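You operate a simulated robot arm through the tools that you are given. There is no shell and no other tool.

The job below is to be done with a simulated robot arm. You get a single attempt, and the scene is never put back.

Task
Fill both beakers to about their lines; cream one on the mat, blue one on the trivet.
Fine: pour from the juice jug and stand it back. Set down upright: large jug, what you pick out.

Only the result counts: the job must be done as asked and must still hold three seconds after the hand-in. Knocking over, shifting, dropping, spilling or breaking anything else fails it.

Robot
A 7-joint arm with a two-finger parallel gripper, fixed in place. Base frame: the origin is on the floor under the middle of its stand, x ahead of it, y to its left, z up. Lengths are in m, angles in degrees, forces in N, time in s.
It reaches about 1.247 m from its shoulder. Its first joint turns from -132.0 to 132.0 degrees. Payload 3.91 kg.
The TCP is the grasp point between the finger pads, 0.03 m short of the fingertips. In the tool frame z runs along the fingers and y along their closing line. The gripper opens to 0.11 m. The fingers are 0.02 m wide and 0.01 m thick; the gripper's body (0.048 by 0.112 m) begins 0.055 m behind the TCP.
Orientation is that of the tool frame in the base frame, as [roll, pitch, yaw] about the fixed x, y, z axes, in that order (R = Rz(yaw) Ry(pitch) Rx(roll)). With the fingers straight down and closing along the base's y, the tool's x points along the base's -x, its y along +y and its z along -z.

Tools
- The arm moves only by the tool send_rows. Its argument "increments" is one flat list of numbers, 7 for each row, row after row: the shift along the tool's x, y, z in units of 30 mm (1.0 is 30 mm), then the turn, a rotation vector about the tool's x, y, z in units of 5 degrees (1.0 is 5 degrees), then the opening, from 0 (shut) to 1 (fully open). In form: [tx, ty, tz, wx, wy, wz, claw, tx, ty, tz, wx, wy, wz, claw, ...]. A call has 1 to 20 rows; each row shifts and turns the commanded pose from where the row before left it, along the tool's axes as they then stand. A call with a number of a shift or a turn outside -1 to 1 is refused whole. Each row takes 0.2 s and may step no farther than 0.05 m and 8.6 degrees from the row before; otherwise, or with a gripper value out of range, the whole call is refused. Where a pose cannot be reached the arm comes as near as it can. A force on the tool above 40 N (or 10 N above the force at the start of the call, whichever is more), or a blocked arm, ends the call early, and 0.2 s more pass. The fingers move at their own pace (about 0.108 m/s each) and stop on an object; they squeeze with about 28 N. The grip force told is the motor's: it shows also when the fingers shut on nothing. Time passes only in rows, and 0.2 s behind the last, so rows that do not move let the fingers close. It gives the time, the measured TCP pose, the force on the tool (base axes), the opening and the grip force at its end, in the units of the frame above (readings bear some noise), with the torque about the TCP (base axes, N m) and any sound that the robot's microphone picked up.
- Cameras (640 x 400 px; columns grow to the right, rows downward): "scene" is fixed at [0.0503, -0.6499, 1.6716]; the picture's right is [0.58, -0.82, 0.00], its down [-0.44, -0.31, -0.84] and it looks along [0.69, 0.49, -0.54] (base axes); focal length 326 px, centre (320, 200). "wrist" rides on the gripper at [0.072, 0.017, -0.103] in the tool frame; the picture's right is [-0.23, 0.97, 0.00], its down [-0.76, -0.18, -0.62] and it looks along [-0.61, -0.14, 0.78] (tool axes); focal length 222 px, centre (320, 200). There is no depth. A picture from a camera that has moved, and an enlarged one, comes with that camera's place and axes in the base frame and with its lens.
- grab_frame(camera): a new picture of that camera. It takes no simulated time.
- enlarge(camera, box): a new picture of the part [left, top, right, bottom] of that camera's present view, enlarged. It takes no simulated time.
- sign_off(): hands the job in; it is judged then, once.

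Places have to be worked out from the pictures, the camera data and where the tool is seen. Open the gripper and draw the arm clear of the work before you hand the job in, unless the task says otherwise.

The tools are called after ">>>" as name(argument=value, ...) on one line, values as JSON. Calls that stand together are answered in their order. send_rows: Moves the arm, as the interface text tells. Its arguments: {"type":"object","properties":{"increments":{"type":"array","items":{"type":"number"}}},"required":["increments"]} The other tools are called the same way: grab_frame (camera) takes a picture; enlarge (camera, box) takes an enlarged picture of a part of a camera's view; sign_off () hands the job in.

At the start:

```text
time: 0.0
tool_pos: [0.5631, 0.2175, 1.3234]
tcp_rot: [-180.0, 0.0, -180.0]
ft_force: [0.0, -0.4, 0.0]
wrist_torque: [0.02, -0.01, 0.0]
grip_width: 0.1102
finger_force: 0.1
```

scene: 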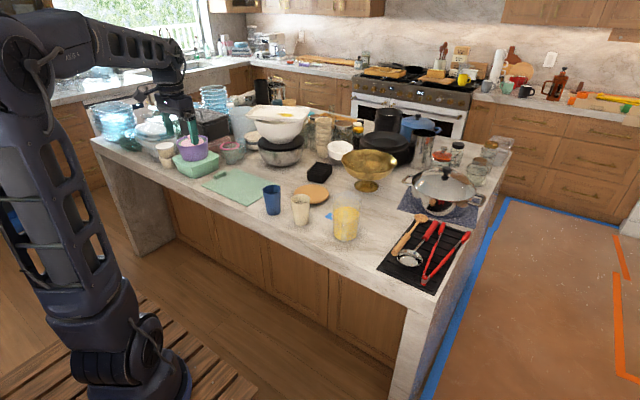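
wrist: 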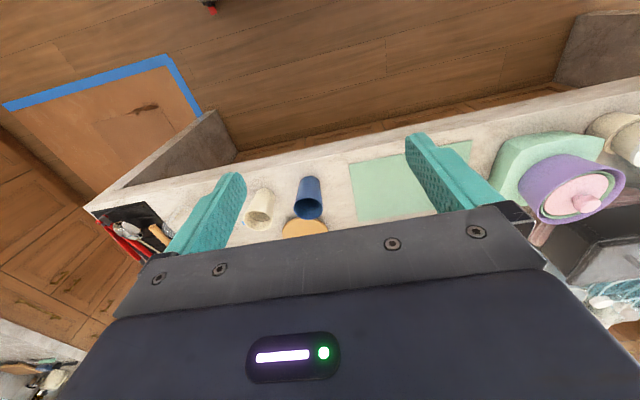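

The scene shows a counter with a blue beaker, a cream beaker, a yellowish jug, a green mat and a round wooden trivet. I look closer before moving.

>>> enlarge(camera="scene", box=[180, 150, 420, 300])

>>> enlarge(camera="scene", box=[80, 80, 320, 230])

>>> enlarge(camera="wrist", box=[200, 130, 520, 330])

>>> enlarge(camera="scene", box=[240, 90, 520, 265])

```text
2.67 times, centred on (300, 225) of scene
camera zoom: at [0.0503, -0.6499, 1.6716], right [0.58, -0.82, 0.0], down [-0.44, -0.31, -0.84], along [0.69, 0.49, -0.54], focal length 868 px, centre (373, 133)
```

zoom: 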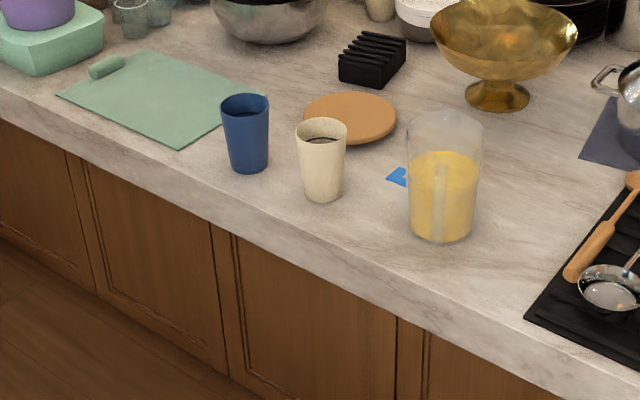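

```text
2.67 times, centred on (200, 155) of scene
camera zoom: at [0.0503, -0.6499, 1.6716], right [0.58, -0.82, 0.0], down [-0.44, -0.31, -0.84], along [0.69, 0.49, -0.54], focal length 868 px, centre (640, 320)
```

zoom: 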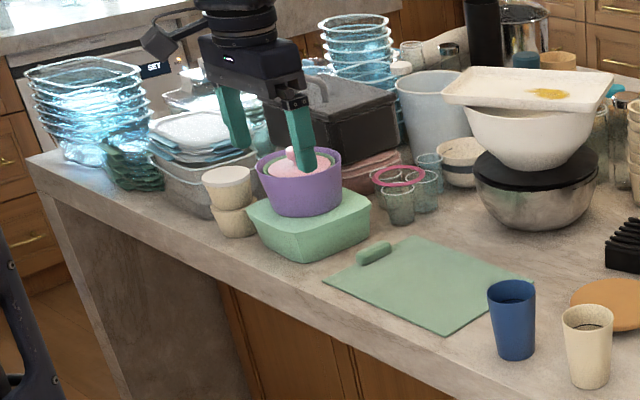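

```text
2.00 times, centred on (360, 230) of wrist
camera zoom: at [0.4888, 0.2336, 1.4259], right [0.23, 0.97, 0.0], down [0.76, -0.18, 0.62], along [0.61, -0.14, -0.78], focal length 444 px, centre (240, 140)
```

zoom: 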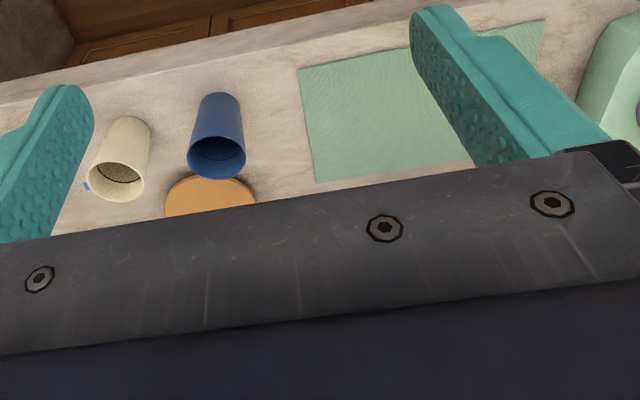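

```text
2.29 times, centred on (380, 178) of scene
camera zoom: at [0.0503, -0.6499, 1.6716], right [0.58, -0.82, 0.0], down [-0.44, -0.31, -0.84], along [0.69, 0.49, -0.54], focal length 744 px, centre (183, 251)
```

zoom: 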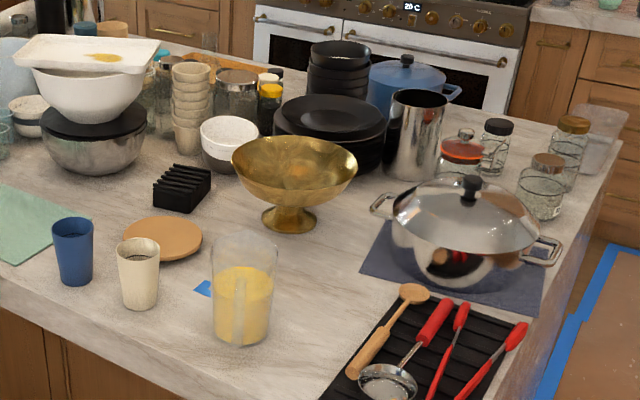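

The counter top comes out near z≈0.92 by triangulating the blue beaker (about x 0.82, y 0.13). I want the wrist camera above the fingers for side grasps, so I first test turning the tool about its own axis in free air.

>>> send_rows(increments=[0, 0, 0, 0, 0, 1, 1, 0, 0, 0, 0, 0, 1, 1, 0, 0, 0, 0, 0, 1, 1, 0, 0, 0, 0, 0, 1, 1, 0, 0, 0, 0, 0, 1, 1, 0, 0, 0, 0, 0, 1, 1, 0, 0, 0, 0, 0, 1, 1, 0, 0, 0, 0, 0, 1, 1, 0, 0, 0, 0, 0, 1, 1, 0, 0, 0, 0, 0, 1, 1, 0, 0, 0, 0, 0, 1, 1, 0, 0, 0, 0, 0, 1, 1, 0, 0, 0, 0, 0, 1, 1, 0, 0, 0, 0, 0, 1, 1, 0, 0, 0, 0, 0, 1, 1, 0, 0, 0, 0, 0, 1, 1, 0, 0, 0, 0, 0, 1, 1, 0, 0, 0, 0, 0, 1, 1])

```text
time: 3.8
tool_pos: [0.5627, 0.2164, 1.3237]
tcp_rot: [179.9, 0.0, 89.8]
ft_force: [0.3, -0.4, 0.1]
wrist_torque: [-0.01, 0.02, -0.02]
grip_width: 0.1101
finger_force: 0.0
```

The 90° turn went through cleanly, so I continue with the remaining 90° to bring tool x to base +x.

>>> send_rows(increments=[0, 0, 0, 0, 0, 1, 1, 0, 0, 0, 0, 0, 1, 1, 0, 0, 0, 0, 0, 1, 1, 0, 0, 0, 0, 0, 1, 1, 0, 0, 0, 0, 0, 1, 1, 0, 0, 0, 0, 0, 1, 1, 0, 0, 0, 0, 0, 1, 1, 0, 0, 0, 0, 0, 1, 1, 0, 0, 0, 0, 0, 1, 1, 0, 0, 0, 0, 0, 1, 1, 0, 0, 0, 0, 0, 1, 1, 0, 0, 0, 0, 0, 1, 1, 0, 0, 0, 0, 0, 1, 1, 0, 0, 0, 0, 0, 1, 1, 0, 0, 0, 0, 0, 1, 1, 0, 0, 0, 0, 0, 1, 1, 0, 0, 0, 0, 0, 1, 1, 0, 0, 0, 0, 0, 1, 1])

```text
time: 7.6
tool_pos: [0.5629, 0.2164, 1.3246]
tcp_rot: [-179.8, -0.1, -0.1]
ft_force: [0.2, -0.3, -0.1]
wrist_torque: [0.07, -0.01, 0.04]
grip_width: 0.1101
finger_force: 0.1
```

Now I tilt the fingers forward 60° so the camera, now on the far/top side, looks over the work.

>>> send_rows(increments=[0, 0.5, 0, 0, 1, 0, 1, 0, 0.5, 0, 0, 1, 0, 1, 0, 0.5, 0, 0, 1, 0, 1, 0, 0.5, 0, 0, 1, 0, 1, 0, 0.5, 0, 0, 1, 0, 1, 0, 0.5, 0, 0, 1, 0, 1, 0, 0.5, 0, 0, 1, 0, 1, 0, 0.5, 0, 0, 1, 0, 1, 0, 0.5, 0, 0, 1, 0, 1, 0, 0.5, 0, 0, 1, 0, 1, 0, 0.5, 0, 0, 1, 0, 1, 0, 0.5, 0, 0, 1, 0, 1])

>>> grab_frame(camera="wrist")

>>> grab_frame(camera="scene")

```text
time: 10.2
tool_pos: [0.5637, 0.0382, 1.3253]
tcp_rot: [180.0, -60.1, 0.1]
ft_force: [0.6, 0.2, -0.2]
wrist_torque: [0.0, 0.0, -0.04]
grip_width: 0.11
finger_force: 0.1
```

```text
taken
camera wrist: at [0.5086, 0.0204, 1.4381], right [-0.11, -0.97, -0.2], down [-0.92, 0.18, -0.35], along [0.38, 0.14, -0.92], focal length 222 px, centre (320, 200)
```

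wrist: 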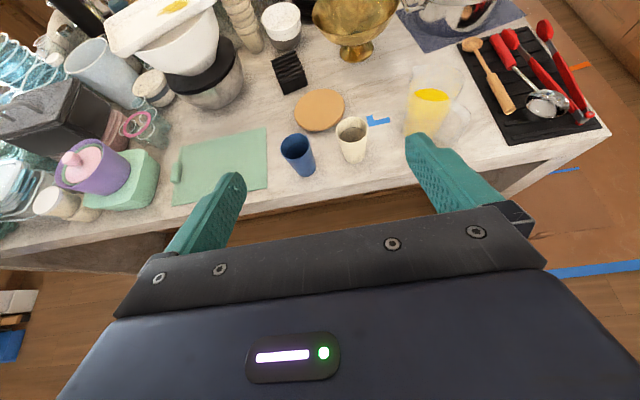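

```text
taken
```

scene: 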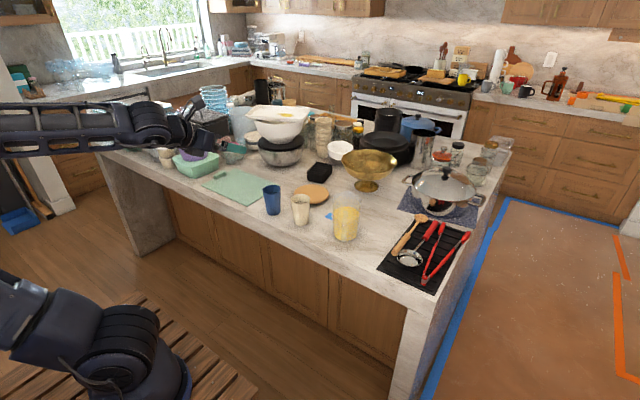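

The wrist camera now gives a good overhead view. I enlarge the beakers, the jug and the mat.

>>> enlarge(camera="wrist", box=[270, 80, 390, 180])

>>> enlarge(camera="wrist", box=[390, 50, 500, 150])

>>> enlarge(camera="wrist", box=[150, 100, 310, 220])

>>> enlarge(camera="scene", box=[300, 180, 400, 250])

>>> enlarge(camera="scene", box=[240, 170, 340, 240])

```text
4.00 times, centred on (330, 130) of wrist
camera zoom: at [0.5086, 0.0204, 1.4381], right [-0.11, -0.97, -0.2], down [-0.92, 0.18, -0.35], along [0.38, 0.14, -0.92], focal length 888 px, centre (280, 480)
```

zoom: 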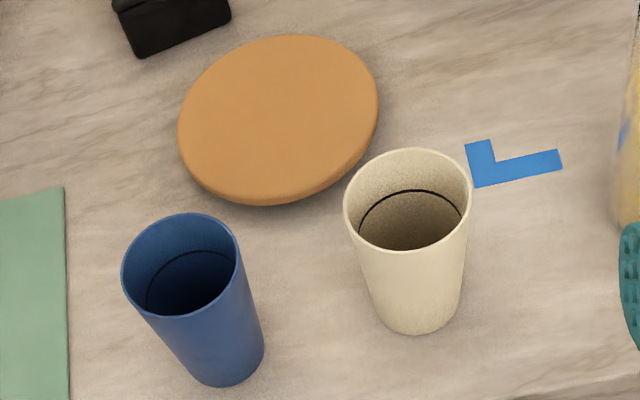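

```text
4.00 times, centred on (445, 100) of wrist
camera zoom: at [0.5086, 0.0204, 1.4381], right [-0.11, -0.97, -0.2], down [-0.92, 0.18, -0.35], along [0.38, 0.14, -0.92], focal length 888 px, centre (-180, 600)
```

zoom: 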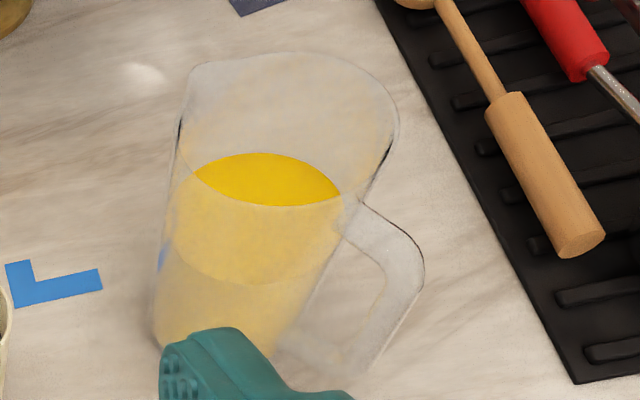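

```text
3.33 times, centred on (230, 160) of wrist
camera zoom: at [0.5086, 0.0204, 1.4381], right [-0.11, -0.97, -0.2], down [-0.92, 0.18, -0.35], along [0.38, 0.14, -0.92], focal length 740 px, centre (620, 333)
```

zoom: 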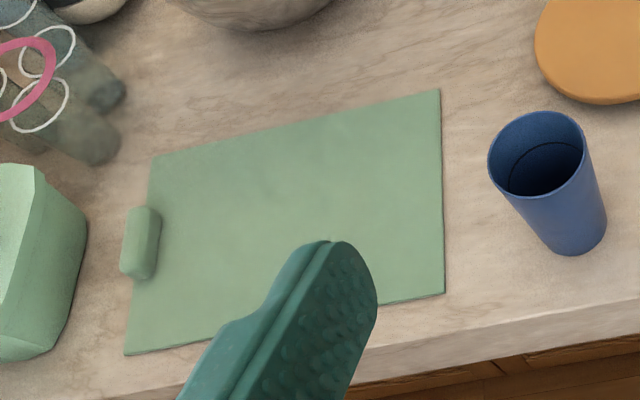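

```text
5.71 times, centred on (350, 215) of scene
camera zoom: at [0.0503, -0.6499, 1.6716], right [0.58, -0.82, 0.0], down [-0.44, -0.31, -0.84], along [0.69, 0.49, -0.54], focal length 1860 px, centre (149, 114)
```

zoom: 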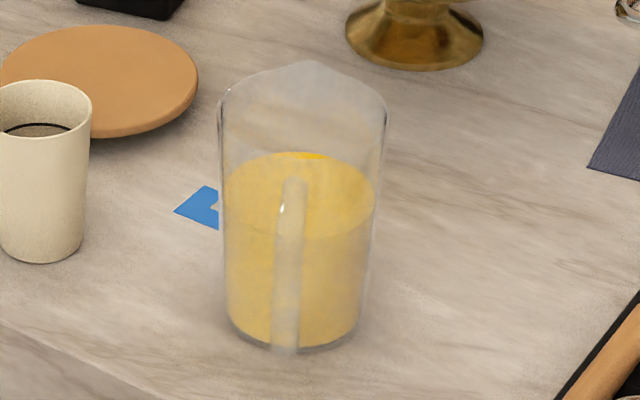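

```text
5.71 times, centred on (290, 205) of scene
camera zoom: at [0.0503, -0.6499, 1.6716], right [0.58, -0.82, 0.0], down [-0.44, -0.31, -0.84], along [0.69, 0.49, -0.54], focal length 1860 px, centre (491, 171)
```

zoom: 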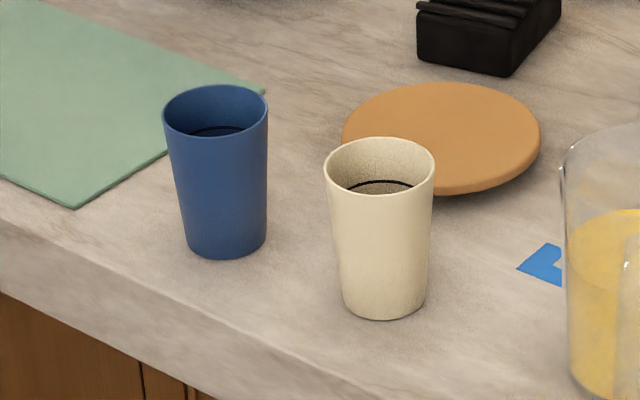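

The jug has a handle on the robot/right side and a spout on the far-left side; both beakers have a black ring inside as the line. I check the gripper/wrist shape in the scene view and the jug more closely.

>>> enlarge(camera="scene", box=[0, 60, 240, 210])

>>> enlarge(camera="scene", box=[325, 195, 370, 250])

```text
2.67 times, centred on (120, 135) of scene
camera zoom: at [0.0503, -0.6499, 1.6716], right [0.58, -0.82, 0.0], down [-0.44, -0.31, -0.84], along [0.69, 0.49, -0.54], focal length 868 px, centre (853, 373)
```

zoom: 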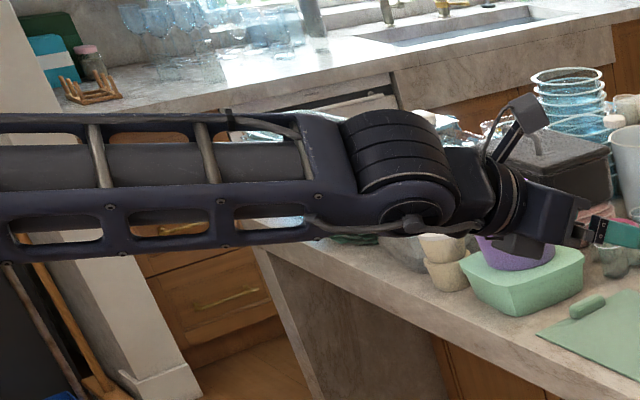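

```text
7.27 times, centred on (348, 222) of scene
camera zoom: at [0.0503, -0.6499, 1.6716], right [0.58, -0.82, 0.0], down [-0.44, -0.31, -0.84], along [0.69, 0.49, -0.54], focal length 2367 px, centre (120, 36)
```

zoom: 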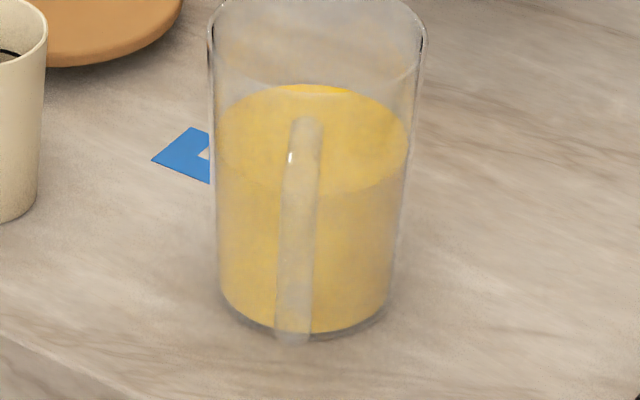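

Cream beaker ≈ (0.831, −0.005), blue ≈ (0.820, 0.125), table z≈0.92, beaker height ≈0.11. I move to a pre-grasp spot behind and above the cream beaker, keeping the 30° downward finger tilt.

>>> send_rows(increments=[-0.509, 0.143, 0.818, 0, 0, 0, 1, -0.509, 0.143, 0.818, 0, 0, 0, 1, -0.509, 0.143, 0.818, 0, 0, 0, 1, -0.509, 0.143, 0.818, 0, 0, 0, 1, -0.509, 0.143, 0.818, 0, 0, 0, 1, -0.509, 0.143, 0.818, 0, 0, 0, 1, -0.509, 0.143, 0.818, 0, 0, 0, 1, -0.509, 0.143, 0.818, 0, 0, 0, 1, -0.509, 0.143, 0.818, 0, 0, 0, 1, -0.509, 0.143, 0.818, 0, 0, 0, 1])

>>> grab_frame(camera="wrist")

>>> grab_frame(camera="scene")

```text
time: 12.4
tool_pos: [0.6972, -0.0069, 1.0701]
tcp_rot: [179.9, -60.2, 0.0]
ft_force: [-0.4, 0.0, 0.8]
wrist_torque: [0.01, 0.01, -0.01]
grip_width: 0.1101
finger_force: 0.1
```

```text
taken
camera wrist: at [0.643, -0.0233, 1.1831], right [-0.11, -0.97, -0.2], down [-0.92, 0.18, -0.35], along [0.38, 0.14, -0.92], focal length 222 px, centre (320, 200)
```

wrist: 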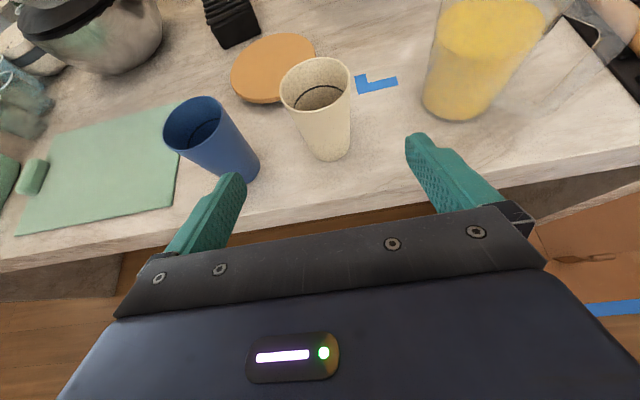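

```text
taken
```

scene: 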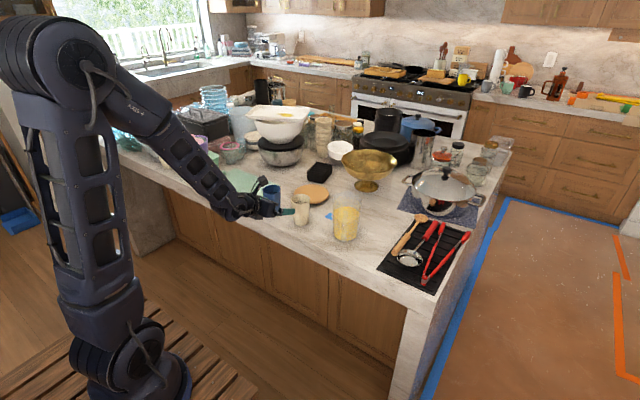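

The gripper is in front of the cream beaker. I enlarge to refine its place and check finger clearance.

>>> enlarge(camera="wrist", box=[150, 40, 390, 190])

>>> enlarge(camera="wrist", box=[400, 0, 590, 130])

>>> enlarge(camera="scene", box=[190, 160, 350, 260])

```text
2.67 times, centred on (270, 115) of wrist
camera zoom: at [0.643, -0.0233, 1.1831], right [-0.11, -0.97, -0.2], down [-0.92, 0.18, -0.35], along [0.38, 0.14, -0.92], focal length 592 px, centre (453, 427)
```

zoom: 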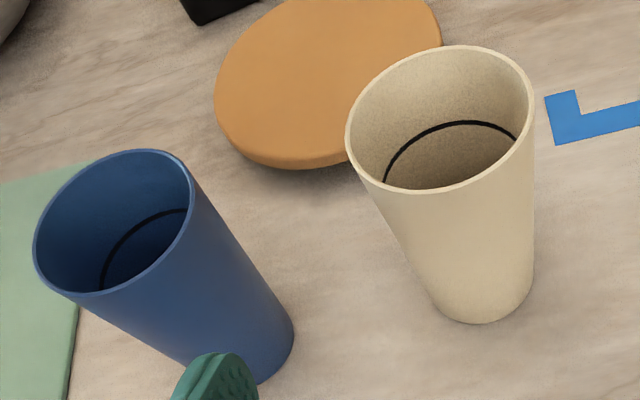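

```text
3.08 times, centred on (495, 65) of wrist
camera zoom: at [0.643, -0.0233, 1.1831], right [-0.11, -0.97, -0.2], down [-0.92, 0.18, -0.35], along [0.38, 0.14, -0.92], focal length 684 px, centre (-218, 615)
```

zoom: 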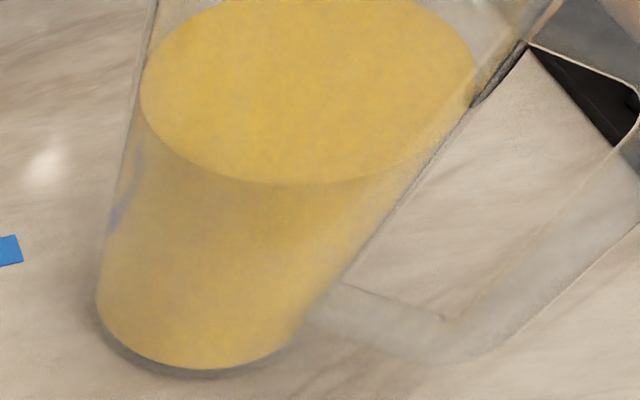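

```text
4.00 times, centred on (270, 210) of scene
camera zoom: at [0.0503, -0.6499, 1.6716], right [0.58, -0.82, 0.0], down [-0.44, -0.31, -0.84], along [0.69, 0.49, -0.54], focal length 1302 px, centre (520, 160)
```

zoom: 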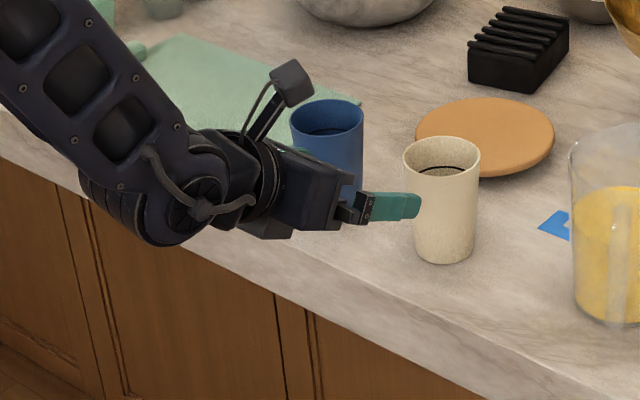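

Refined: cream at about (0.829, −0.008), rim at z≈1.025. I advance along the finger axis to straddle it, without closing yet.

>>> send_rows(increments=[-0.018, 0.005, 0.857, 0, 0, 0, 1, -0.018, 0.005, 0.857, 0, 0, 0, 1, -0.018, 0.005, 0.857, 0, 0, 0, 1, -0.018, 0.005, 0.857, 0, 0, 0, 1, -0.018, 0.005, 0.857, 0, 0, 0, 1, -0.018, 0.005, 0.857, 0, 0, 0, 1])

>>> grab_frame(camera="wrist")

>>> enlarge(camera="scene", box=[210, 160, 370, 260])

```text
time: 13.8
tool_pos: [0.8312, -0.0078, 0.9901]
tcp_rot: [-180.0, -60.0, 0.0]
ft_force: [-0.6, 0.5, 0.3]
wrist_torque: [-0.03, 0.04, -0.01]
grip_width: 0.1099
finger_force: 0.2
```

```text
taken
camera wrist: at [0.7759, -0.0238, 1.1035], right [-0.11, -0.97, -0.2], down [-0.92, 0.18, -0.35], along [0.37, 0.14, -0.92], focal length 222 px, centre (320, 200)
```

wrist: 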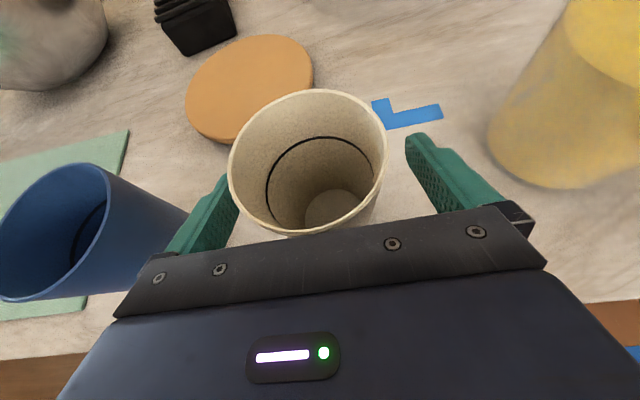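

```text
4.00 times, centred on (290, 210) of scene
camera zoom: at [0.0503, -0.6499, 1.6716], right [0.58, -0.82, 0.0], down [-0.44, -0.31, -0.84], along [0.69, 0.49, -0.54], focal length 1302 px, centre (440, 160)
```

zoom: 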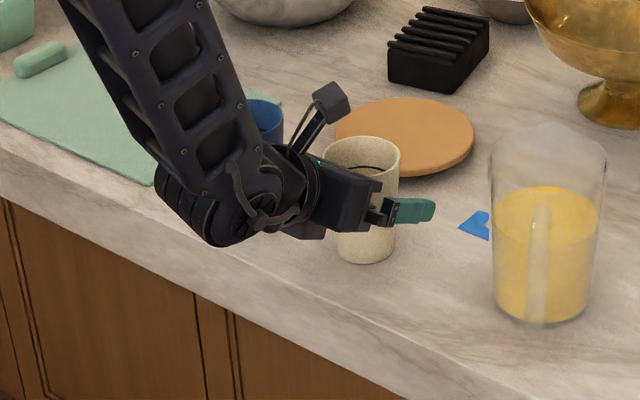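

The beaker sits between the fingers. I close on it.

>>> send_rows(increments=[0, 0, 0, 0, 0, 0, 0.3, 0, 0, 0, 0, 0, 0, 0, 0, 0, 0, 0, 0, 0, 0, 0, 0, 0, 0, 0, 0, 0])

>>> grab_frame(camera="wrist")

```text
time: 14.8
tool_pos: [0.83, -0.0072, 0.991]
tcp_rot: [-180.0, -60.0, 0.0]
ft_force: [-0.3, 0.3, 0.6]
wrist_torque: [0.02, -0.01, 0.04]
grip_width: 0.0674
finger_force: 28.4
```

```text
taken
camera wrist: at [0.7759, -0.024, 1.1033], right [-0.11, -0.97, -0.2], down [-0.92, 0.18, -0.35], along [0.37, 0.14, -0.92], focal length 222 px, centre (320, 200)
```

wrist: 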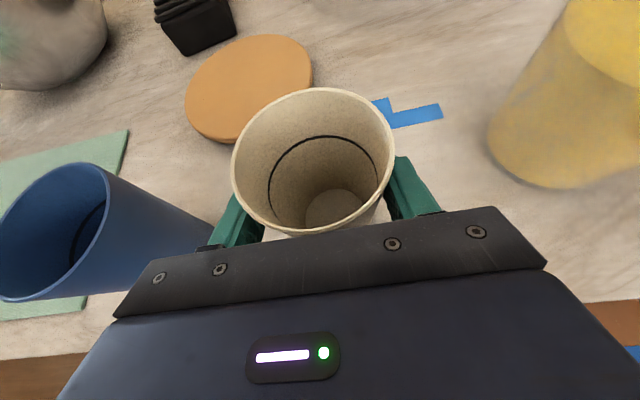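

Grip is firm (0.067 m wide). I lift straight up 0.12 m.

>>> send_rows(increments=[0.3, 0, -0.173, 0, 0, 0, 0, 0.577, 0, -0.333, 0, 0, 0, 0, 0.577, 0, -0.333, 0, 0, 0, 0, 0.577, 0, -0.333, 0, 0, 0, 0, 0.577, 0, -0.333, 0, 0, 0, 0, 0.577, 0, -0.333, 0, 0, 0, 0, 0.277, 0, -0.16, 0, 0, 0, 0])

>>> grab_frame(camera="scene")

>>> grab_frame(camera="wrist")

```text
time: 16.4
tool_pos: [0.8293, -0.0062, 1.1086]
tcp_rot: [-180.0, -60.0, 0.0]
ft_force: [-0.2, -0.6, -0.7]
wrist_torque: [-0.02, 0.0, 0.01]
grip_width: 0.067
finger_force: 27.7
```

```text
taken
```

scene: 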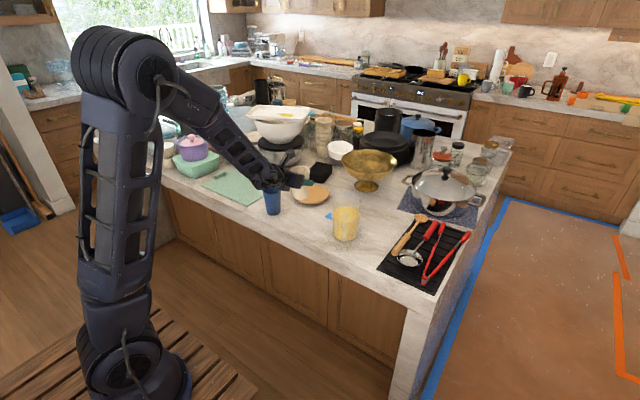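

```text
taken
camera wrist: at [0.7752, -0.0235, 1.2216], right [-0.11, -0.97, -0.2], down [-0.92, 0.18, -0.35], along [0.37, 0.14, -0.92], focal length 222 px, centre (320, 200)
```

wrist: 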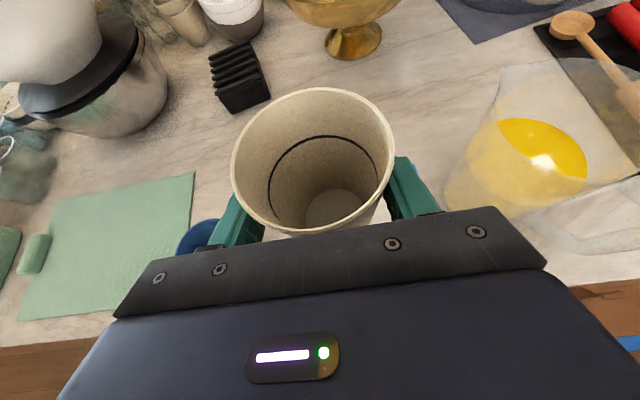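

Cream is lifted cleanly. The mat spans about x 0.79–1.00, y 0.25–0.55; I carry the beaker across to (0.89, 0.385) at this height.

>>> send_rows(increments=[0.04, -0.465, 0.063, 0, 0, 0, 0, 0.0726, -0.931, 0.1257, 0, 0, 0, 0, 0.0726, -0.931, 0.1257, 0, 0, 0, 0, 0.0726, -0.931, 0.1257, 0, 0, 0, 0, 0.0726, -0.931, 0.1257, 0, 0, 0, 0, 0.0726, -0.931, 0.1257, 0, 0, 0, 0, 0.0726, -0.931, 0.1257, 0, 0, 0, 0, 0.0726, -0.931, 0.1257, 0, 0, 0, 0, 0.0726, -0.931, 0.1257, 0, 0, 0, 0, 0.0726, -0.931, 0.1257, 0, 0, 0, 0, 0.0726, -0.931, 0.1257, 0, 0, 0, 0, 0.0726, -0.931, 0.1257, 0, 0, 0, 0, 0.0726, -0.931, 0.1257, 0, 0, 0, 0, 0.0726, -0.931, 0.1257, 0, 0, 0, 0, 0.04, -0.465, 0.063, 0, 0, 0, 0])

>>> grab_frame(camera="wrist")

>>> enlarge(camera="scene", box=[130, 100, 350, 240])

```text
time: 19.6
tool_pos: [0.8928, 0.3843, 1.1098]
tcp_rot: [180.0, -60.0, -0.1]
ft_force: [0.6, 0.1, -1.1]
wrist_torque: [0.03, 0.01, 0.01]
grip_width: 0.067
finger_force: 28.6
```

```text
taken
camera wrist: at [0.838, 0.3667, 1.2231], right [-0.11, -0.97, -0.2], down [-0.92, 0.18, -0.35], along [0.37, 0.14, -0.92], focal length 222 px, centre (320, 200)
```

wrist: 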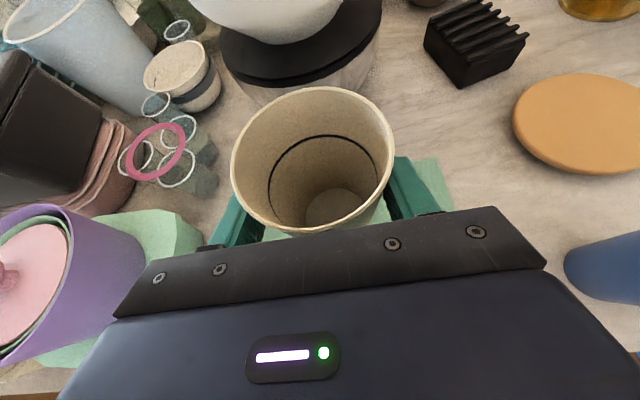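

```text
2.86 times, centred on (240, 170) of scene
camera zoom: at [0.0503, -0.6499, 1.6716], right [0.58, -0.82, 0.0], down [-0.44, -0.31, -0.84], along [0.69, 0.49, -0.54], focal length 930 px, centre (549, 286)
```

zoom: 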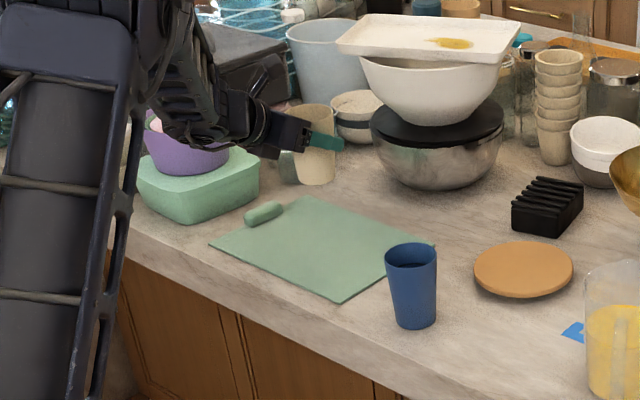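

Above the mat with clear space around. I lower most of the way (to z≈1.000).

>>> send_rows(increments=[-0.4536, 0, 0.2619, 0, 0, 0, 0, -0.4536, 0, 0.2619, 0, 0, 0, 0, -0.4536, 0, 0.2619, 0, 0, 0, 0, -0.4536, 0, 0.2619, 0, 0, 0, 0, -0.4536, 0, 0.2619, 0, 0, 0, 0, -0.4536, 0, 0.2619, 0, 0, 0, 0, -0.4536, 0, 0.2619, 0, 0, 0, 0])

>>> enlarge(camera="scene", box=[190, 140, 300, 220])

```text
time: 21.2
tool_pos: [0.8929, 0.3839, 1.0]
tcp_rot: [180.0, -60.0, 0.0]
ft_force: [-0.3, -0.4, 0.1]
wrist_torque: [0.0, -0.01, 0.02]
grip_width: 0.0672
finger_force: 27.9
```

```text
5.00 times, centred on (245, 180) of scene
camera zoom: at [0.0503, -0.6499, 1.6716], right [0.58, -0.82, 0.0], down [-0.44, -0.31, -0.84], along [0.69, 0.49, -0.54], focal length 1628 px, centre (695, 300)
```

zoom: 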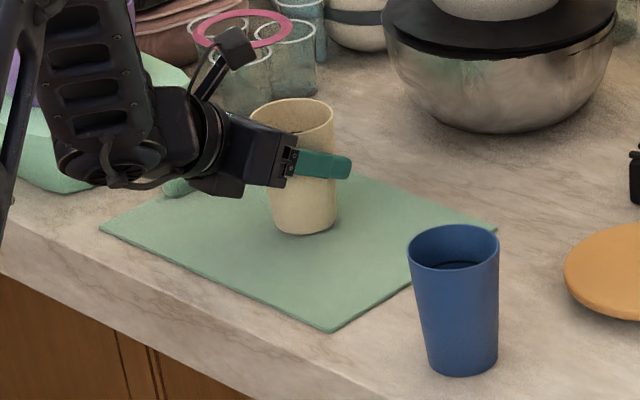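

Nearly down; I creep 4 mm and watch the force.

>>> send_rows(increments=[-0.0289, 0, 0.0167, 0, 0, 0, 0, -0.0289, 0, 0.0167, 0, 0, 0, 0, -0.0289, 0, 0.0167, 0, 0, 0, 0, -0.0289, 0, 0.0167, 0, 0, 0, 0, 0, 0, 0, 0, 0, 0, 0])

```text
time: 22.4
tool_pos: [0.8924, 0.3841, 0.9951]
tcp_rot: [180.0, -60.0, 0.1]
ft_force: [1.1, -0.2, -0.2]
wrist_torque: [-0.03, -0.02, 0.0]
grip_width: 0.0672
finger_force: 27.9
```

No contact yet; 3 mm more.

>>> send_rows(increments=[-0.0289, 0, 0.0167, 0, 0, 0, 0, -0.0289, 0, 0.0167, 0, 0, 0, 0, -0.0289, 0, 0.0167, 0, 0, 0, 0, 0, 0, 0, 0, 0, 0, 0])

>>> enlarge(camera="scene", box=[210, 150, 290, 210])

```text
time: 23.4
tool_pos: [0.8916, 0.3848, 0.9935]
tcp_rot: [-179.9, -60.1, -0.1]
ft_force: [2.6, 2.1, 21.7]
wrist_torque: [0.01, -0.13, 0.02]
grip_width: 0.0672
finger_force: 28.4
```

```text
6.67 times, centred on (250, 180) of scene
camera zoom: at [0.0503, -0.6499, 1.6716], right [0.58, -0.82, 0.0], down [-0.44, -0.31, -0.84], along [0.69, 0.49, -0.54], focal length 2170 px, centre (787, 333)
```

zoom: 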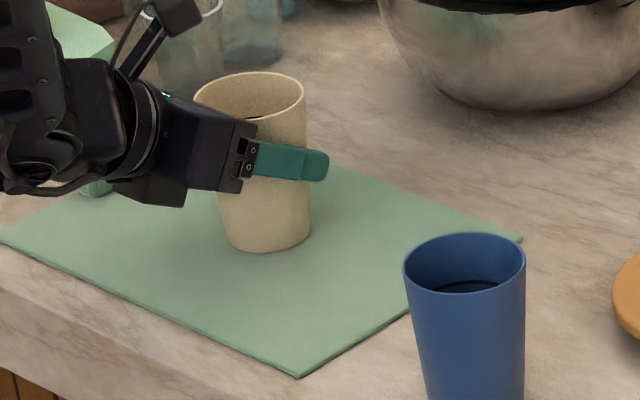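

Contact with the mat (about 22 N). I ease up 1.5 mm to unload and then open.

>>> send_rows(increments=[0.0433, 0, -0.025, 0, 0, 0, 0, 0, 0, 0, 0, 0, 0, 0, 0, 0, 0, 0, 0, 0, 0.7, 0, 0, 0, 0, 0, 0, 0.85, 0, 0, 0, 0, 0, 0, 1, 0, 0, 0, 0, 0, 0, 1])

>>> grab_frame(camera="wrist")

```text
time: 24.8
tool_pos: [0.8908, 0.3839, 0.993]
tcp_rot: [180.0, -60.0, 0.0]
ft_force: [-0.4, 0.3, -0.7]
wrist_torque: [-0.01, 0.01, 0.0]
grip_width: 0.1096
finger_force: 0.0
```

```text
taken
camera wrist: at [0.8371, 0.3673, 1.1062], right [-0.11, -0.97, -0.2], down [-0.92, 0.18, -0.35], along [0.37, 0.14, -0.92], focal length 222 px, centre (320, 200)
```

wrist: 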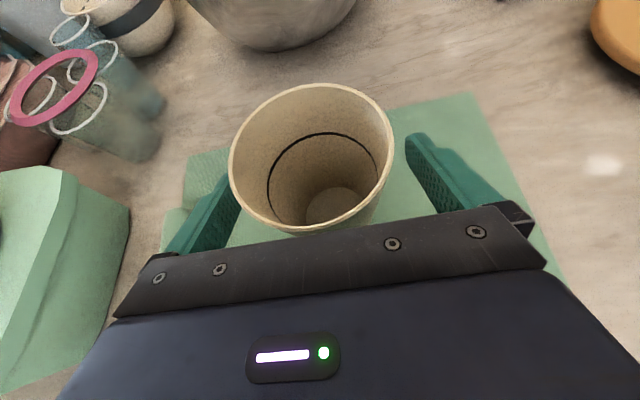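

The cream beaker stands on the mat. I back straight out along the finger axis, then shift sideways to face the blue beaker.

>>> send_rows(increments=[0, 0, -0.7, 0, 0, 0, 1, 0, 0, -0.9, 0, 0, 0, 1, 0, 0, -0.9, 0, 0, 0, 1, 0, 0, -0.9, 0, 0, 0, 1, 0, 0, -0.9, 0, 0, 0, 1, -0.12, 0.866, -0.274, 0, 0, 0, 1, -0.12, 0.866, -0.274, 0, 0, 0, 1, -0.12, 0.866, -0.274, 0, 0, 0, 1, -0.12, 0.866, -0.274, 0, 0, 0, 1, -0.12, 0.866, -0.274, 0, 0, 0, 1, -0.12, 0.866, -0.274, 0, 0, 0, 1, -0.12, 0.866, -0.274, 0, 0, 0, 1, -0.12, 0.866, -0.274, 0, 0, 0, 1, -0.12, 0.866, -0.274, 0, 0, 0, 1, -0.12, 0.866, -0.274, 0, 0, 0, 1])

>>> grab_frame(camera="wrist")

>>> enlarge(camera="scene", box=[180, 140, 340, 240])

```text
time: 28.0
tool_pos: [0.6925, 0.1229, 1.0687]
tcp_rot: [179.9, -60.0, 0.1]
ft_force: [0.6, -0.1, 0.1]
wrist_torque: [0.01, 0.0, 0.01]
grip_width: 0.1099
finger_force: 0.0
```

```text
taken
camera wrist: at [0.6371, 0.1061, 1.1817], right [-0.11, -0.97, -0.2], down [-0.92, 0.18, -0.35], along [0.37, 0.14, -0.92], focal length 222 px, centre (320, 200)
```

wrist: 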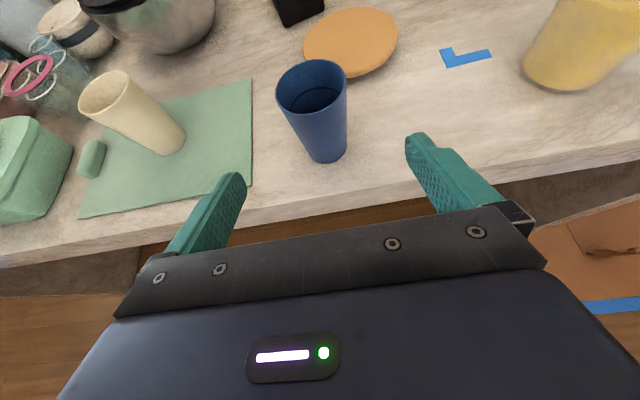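

```text
4.00 times, centred on (260, 190) of scene
camera zoom: at [0.0503, -0.6499, 1.6716], right [0.58, -0.82, 0.0], down [-0.44, -0.31, -0.84], along [0.69, 0.49, -0.54], focal length 1302 px, centre (560, 240)
```

zoom: 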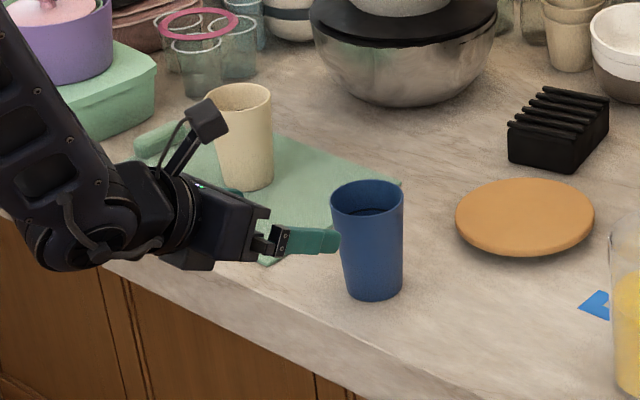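

Blue ≈ (0.819, 0.126). I advance to straddle it and close.

>>> send_rows(increments=[-0.0225, -0.0167, 0.824, 0, 0, 0, 1, -0.0225, -0.0167, 0.824, 0, 0, 0, 1, -0.0225, -0.0167, 0.824, 0, 0, 0, 1, -0.0225, -0.0167, 0.824, 0, 0, 0, 1, -0.0225, -0.0167, 0.824, 0, 0, 0, 1, -0.0225, -0.0167, 0.824, 0, 0, 0, 1])

>>> grab_frame(camera="wrist")

```text
time: 29.4
tool_pos: [0.8165, 0.1262, 0.9901]
tcp_rot: [180.0, -60.1, 0.1]
ft_force: [-0.3, -0.1, 0.4]
wrist_torque: [0.01, 0.0, 0.0]
grip_width: 0.1098
finger_force: 0.0
```

```text
taken
camera wrist: at [0.7615, 0.1106, 1.1032], right [-0.11, -0.97, -0.2], down [-0.92, 0.18, -0.35], along [0.37, 0.14, -0.92], focal length 222 px, centre (320, 200)
```

wrist: 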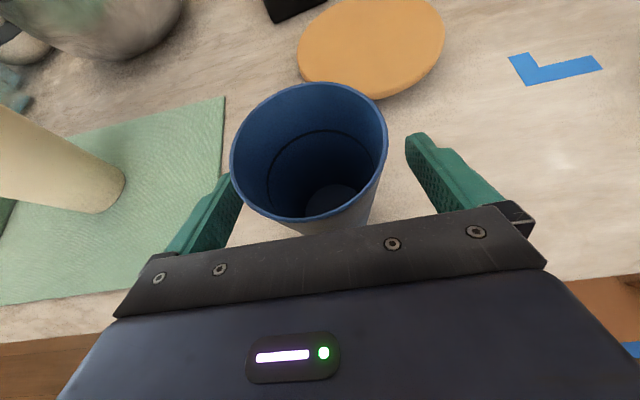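

The blue beaker is between the fingers; I close and then lift 0.12 m.

>>> send_rows(increments=[0, 0, 0, 0, 0, 0, 0.3, 0, 0, 0, 0, 0, 0, 0, 0, 0, 0, 0, 0, 0, 0, 0, 0, 0, 0, 0, 0, 0, 0.3, 0, -0.173, 0, 0, 0, 0, 0.577, 0, -0.333, 0, 0, 0, 0, 0.577, 0, -0.333, 0, 0, 0, 0, 0.577, 0, -0.333, 0, 0, 0, 0, 0.577, 0, -0.333, 0, 0, 0, 0, 0.577, 0, -0.333, 0, 0, 0, 0, 0.577, 0, -0.333, 0, 0, 0, 0, 0, 0, 0, 0, 0, 0, 0])

>>> grab_frame(camera="wrist")

>>> enlarge(camera="scene", box=[220, 140, 380, 240])

```text
time: 32.0
tool_pos: [0.8182, 0.1265, 1.1214]
tcp_rot: [180.0, -60.0, 0.0]
ft_force: [-0.2, -0.2, -1.1]
wrist_torque: [0.01, 0.01, -0.05]
grip_width: 0.0667
finger_force: 28.0
```

```text
taken
camera wrist: at [0.763, 0.109, 1.2352], right [-0.11, -0.97, -0.2], down [-0.92, 0.18, -0.35], along [0.37, 0.14, -0.92], focal length 222 px, centre (320, 200)
```

wrist: 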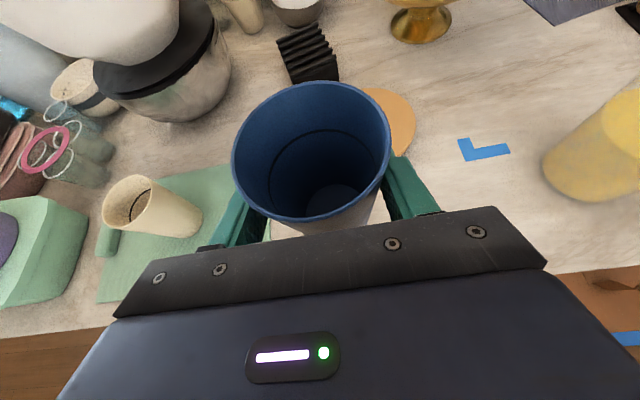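

```text
4.00 times, centred on (300, 190) of scene
camera zoom: at [0.0503, -0.6499, 1.6716], right [0.58, -0.82, 0.0], down [-0.44, -0.31, -0.84], along [0.69, 0.49, -0.54], focal length 1302 px, centre (400, 240)
```

zoom: 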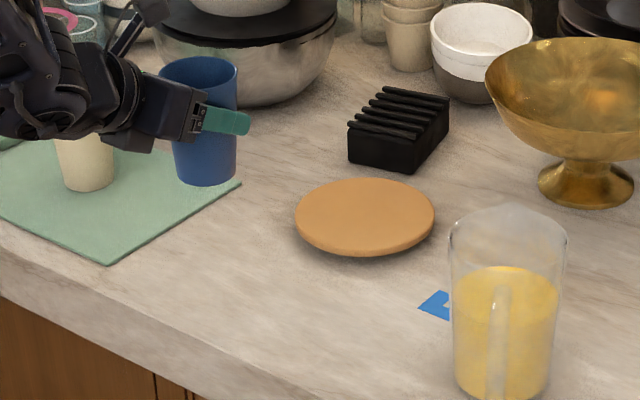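

Blue is lifted. The round wooden trivet's centre comes out near (1.005, 0.07), top about z 0.93; I carry the beaker over it at this height.

>>> send_rows(increments=[0.195, 0.118, 0.337, 0, 0, 0, 0, 0.39, 0.235, 0.675, 0, 0, 0, 0, 0.39, 0.235, 0.675, 0, 0, 0, 0, 0.39, 0.235, 0.675, 0, 0, 0, 0, 0.39, 0.235, 0.675, 0, 0, 0, 0, 0.39, 0.235, 0.675, 0, 0, 0, 0, 0.39, 0.235, 0.675, 0, 0, 0, 0, 0.39, 0.235, 0.675, 0, 0, 0, 0, 0.195, 0.118, 0.337, 0, 0, 0, 0])

>>> grab_frame(camera="wrist")

>>> enlarge(camera="scene", box=[220, 130, 380, 230])

```text
time: 34.0
tool_pos: [1.0047, 0.0698, 1.119]
tcp_rot: [-180.0, -59.9, 0.2]
ft_force: [-0.3, 0.5, -0.7]
wrist_torque: [0.01, 0.02, 0.01]
grip_width: 0.0666
finger_force: 27.7
```

```text
taken
camera wrist: at [0.95, 0.0536, 1.2332], right [-0.11, -0.97, -0.2], down [-0.92, 0.18, -0.35], along [0.37, 0.14, -0.92], focal length 222 px, centre (320, 200)
```

wrist: 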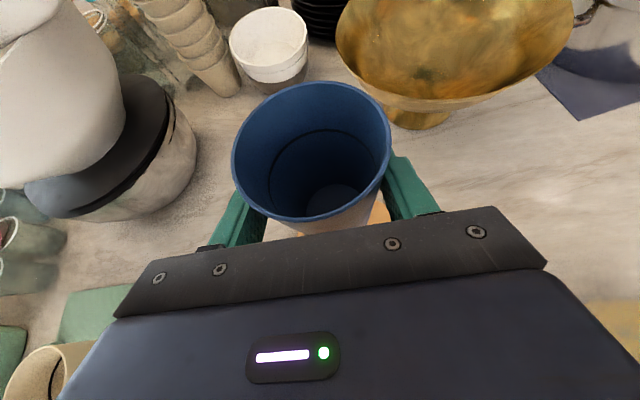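

```text
4.00 times, centred on (300, 180) of scene
camera zoom: at [0.0503, -0.6499, 1.6716], right [0.58, -0.82, 0.0], down [-0.44, -0.31, -0.84], along [0.69, 0.49, -0.54], focal length 1302 px, centre (400, 280)
```

zoom: 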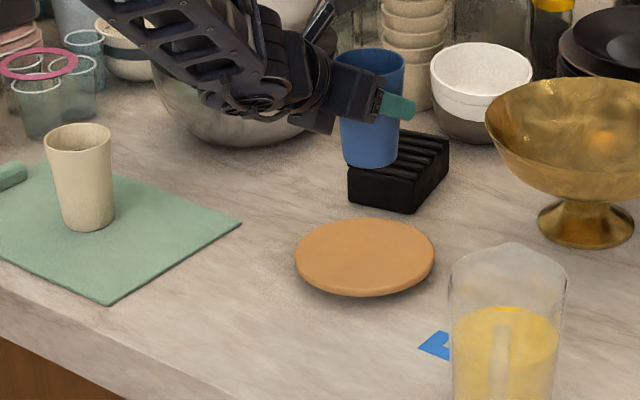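

Over the trivet with clear surroundings. I lower to about z 1.012.

>>> send_rows(increments=[-0.4413, 0, 0.2547, 0, 0, 0, 0, -0.4413, 0, 0.2547, 0, 0, 0, 0, -0.4413, 0, 0.2547, 0, 0, 0, 0, -0.4413, 0, 0.2547, 0, 0, 0, 0, -0.4413, 0, 0.2547, 0, 0, 0, 0, -0.4413, 0, 0.2547, 0, 0, 0, 0, -0.4413, 0, 0.2547, 0, 0, 0, 0])

>>> enlarge(camera="scene", box=[250, 150, 370, 225])

>>> grab_frame(camera="wrist")

```text
time: 35.6
tool_pos: [1.0054, 0.0717, 1.0146]
tcp_rot: [180.0, -60.0, 0.0]
ft_force: [0.4, -0.1, -0.3]
wrist_torque: [0.01, 0.02, -0.04]
grip_width: 0.0667
finger_force: 27.6
```

```text
5.33 times, centred on (310, 188) of scene
camera zoom: at [0.0503, -0.6499, 1.6716], right [0.58, -0.82, 0.0], down [-0.44, -0.31, -0.84], along [0.69, 0.49, -0.54], focal length 1736 px, centre (373, 267)
```

zoom: 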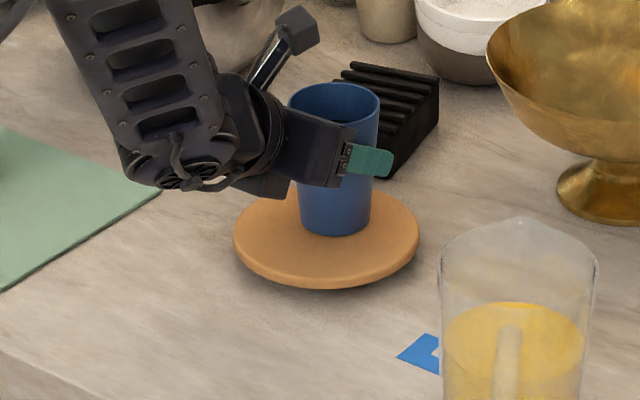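

```text
taken
camera wrist: at [0.9499, 0.0537, 1.1275], right [-0.11, -0.97, -0.2], down [-0.92, 0.18, -0.35], along [0.37, 0.14, -0.92], focal length 222 px, centre (320, 200)
```

wrist: 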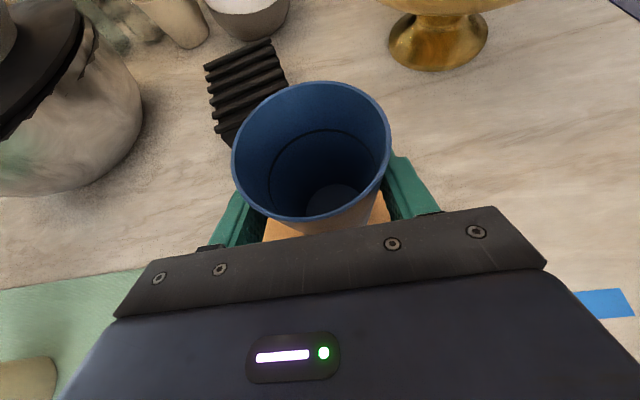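

Base is centred over the trivet. I creep down, watching force.

>>> send_rows(increments=[-0.0577, 0, 0.0333, 0, 0, 0, 0, -0.0577, 0, 0.0333, 0, 0, 0, 0, -0.0577, 0, 0.0333, 0, 0, 0, 0, -0.0289, 0, 0.0167, 0, 0, 0, 0, 0, 0, 0, 0, 0, 0, 0])

```text
time: 36.8
tool_pos: [1.0036, 0.071, 1.0081]
tcp_rot: [180.0, -60.1, 0.1]
ft_force: [2.8, -0.3, 22.5]
wrist_torque: [-0.07, -0.36, -0.02]
grip_width: 0.0658
finger_force: 27.6
```

Contact (22 N). I unload by 1.3 mm and open.

>>> send_rows(increments=[0.0375, 0, -0.0217, 0, 0, 0, 0, 0, 0, 0, 0, 0, 0, 0, 0, 0, 0, 0, 0, 0, 0.7, 0, 0, 0, 0, 0, 0, 0.85, 0, 0, 0, 0, 0, 0, 1, 0, 0, 0, 0, 0, 0, 1])

>>> grab_frame(camera="wrist")

>>> enlarge(camera="scene", box=[250, 150, 370, 225])

```text
time: 38.2
tool_pos: [1.0035, 0.0703, 1.0092]
tcp_rot: [179.9, -60.0, 0.0]
ft_force: [0.5, -0.5, 0.6]
wrist_torque: [0.02, 0.0, 0.0]
grip_width: 0.1099
finger_force: 0.1
```

```text
taken
camera wrist: at [0.9495, 0.054, 1.1219], right [-0.11, -0.97, -0.2], down [-0.92, 0.18, -0.35], along [0.37, 0.14, -0.92], focal length 222 px, centre (320, 200)
```

wrist: 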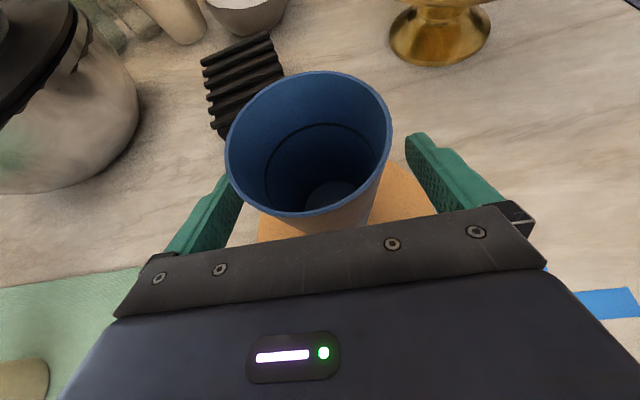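

```text
5.33 times, centred on (310, 188) of scene
camera zoom: at [0.0503, -0.6499, 1.6716], right [0.58, -0.82, 0.0], down [-0.44, -0.31, -0.84], along [0.69, 0.49, -0.54], focal length 1736 px, centre (373, 267)
```

zoom: 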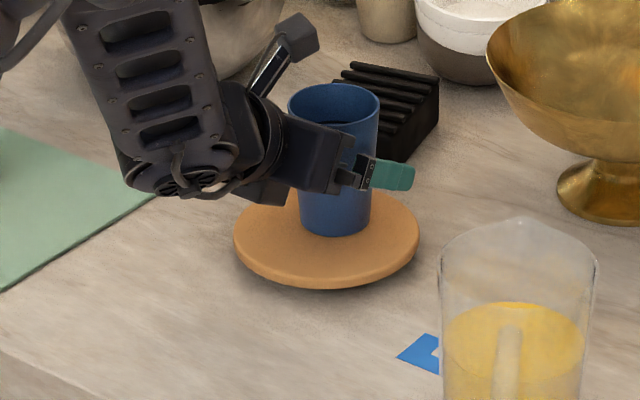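

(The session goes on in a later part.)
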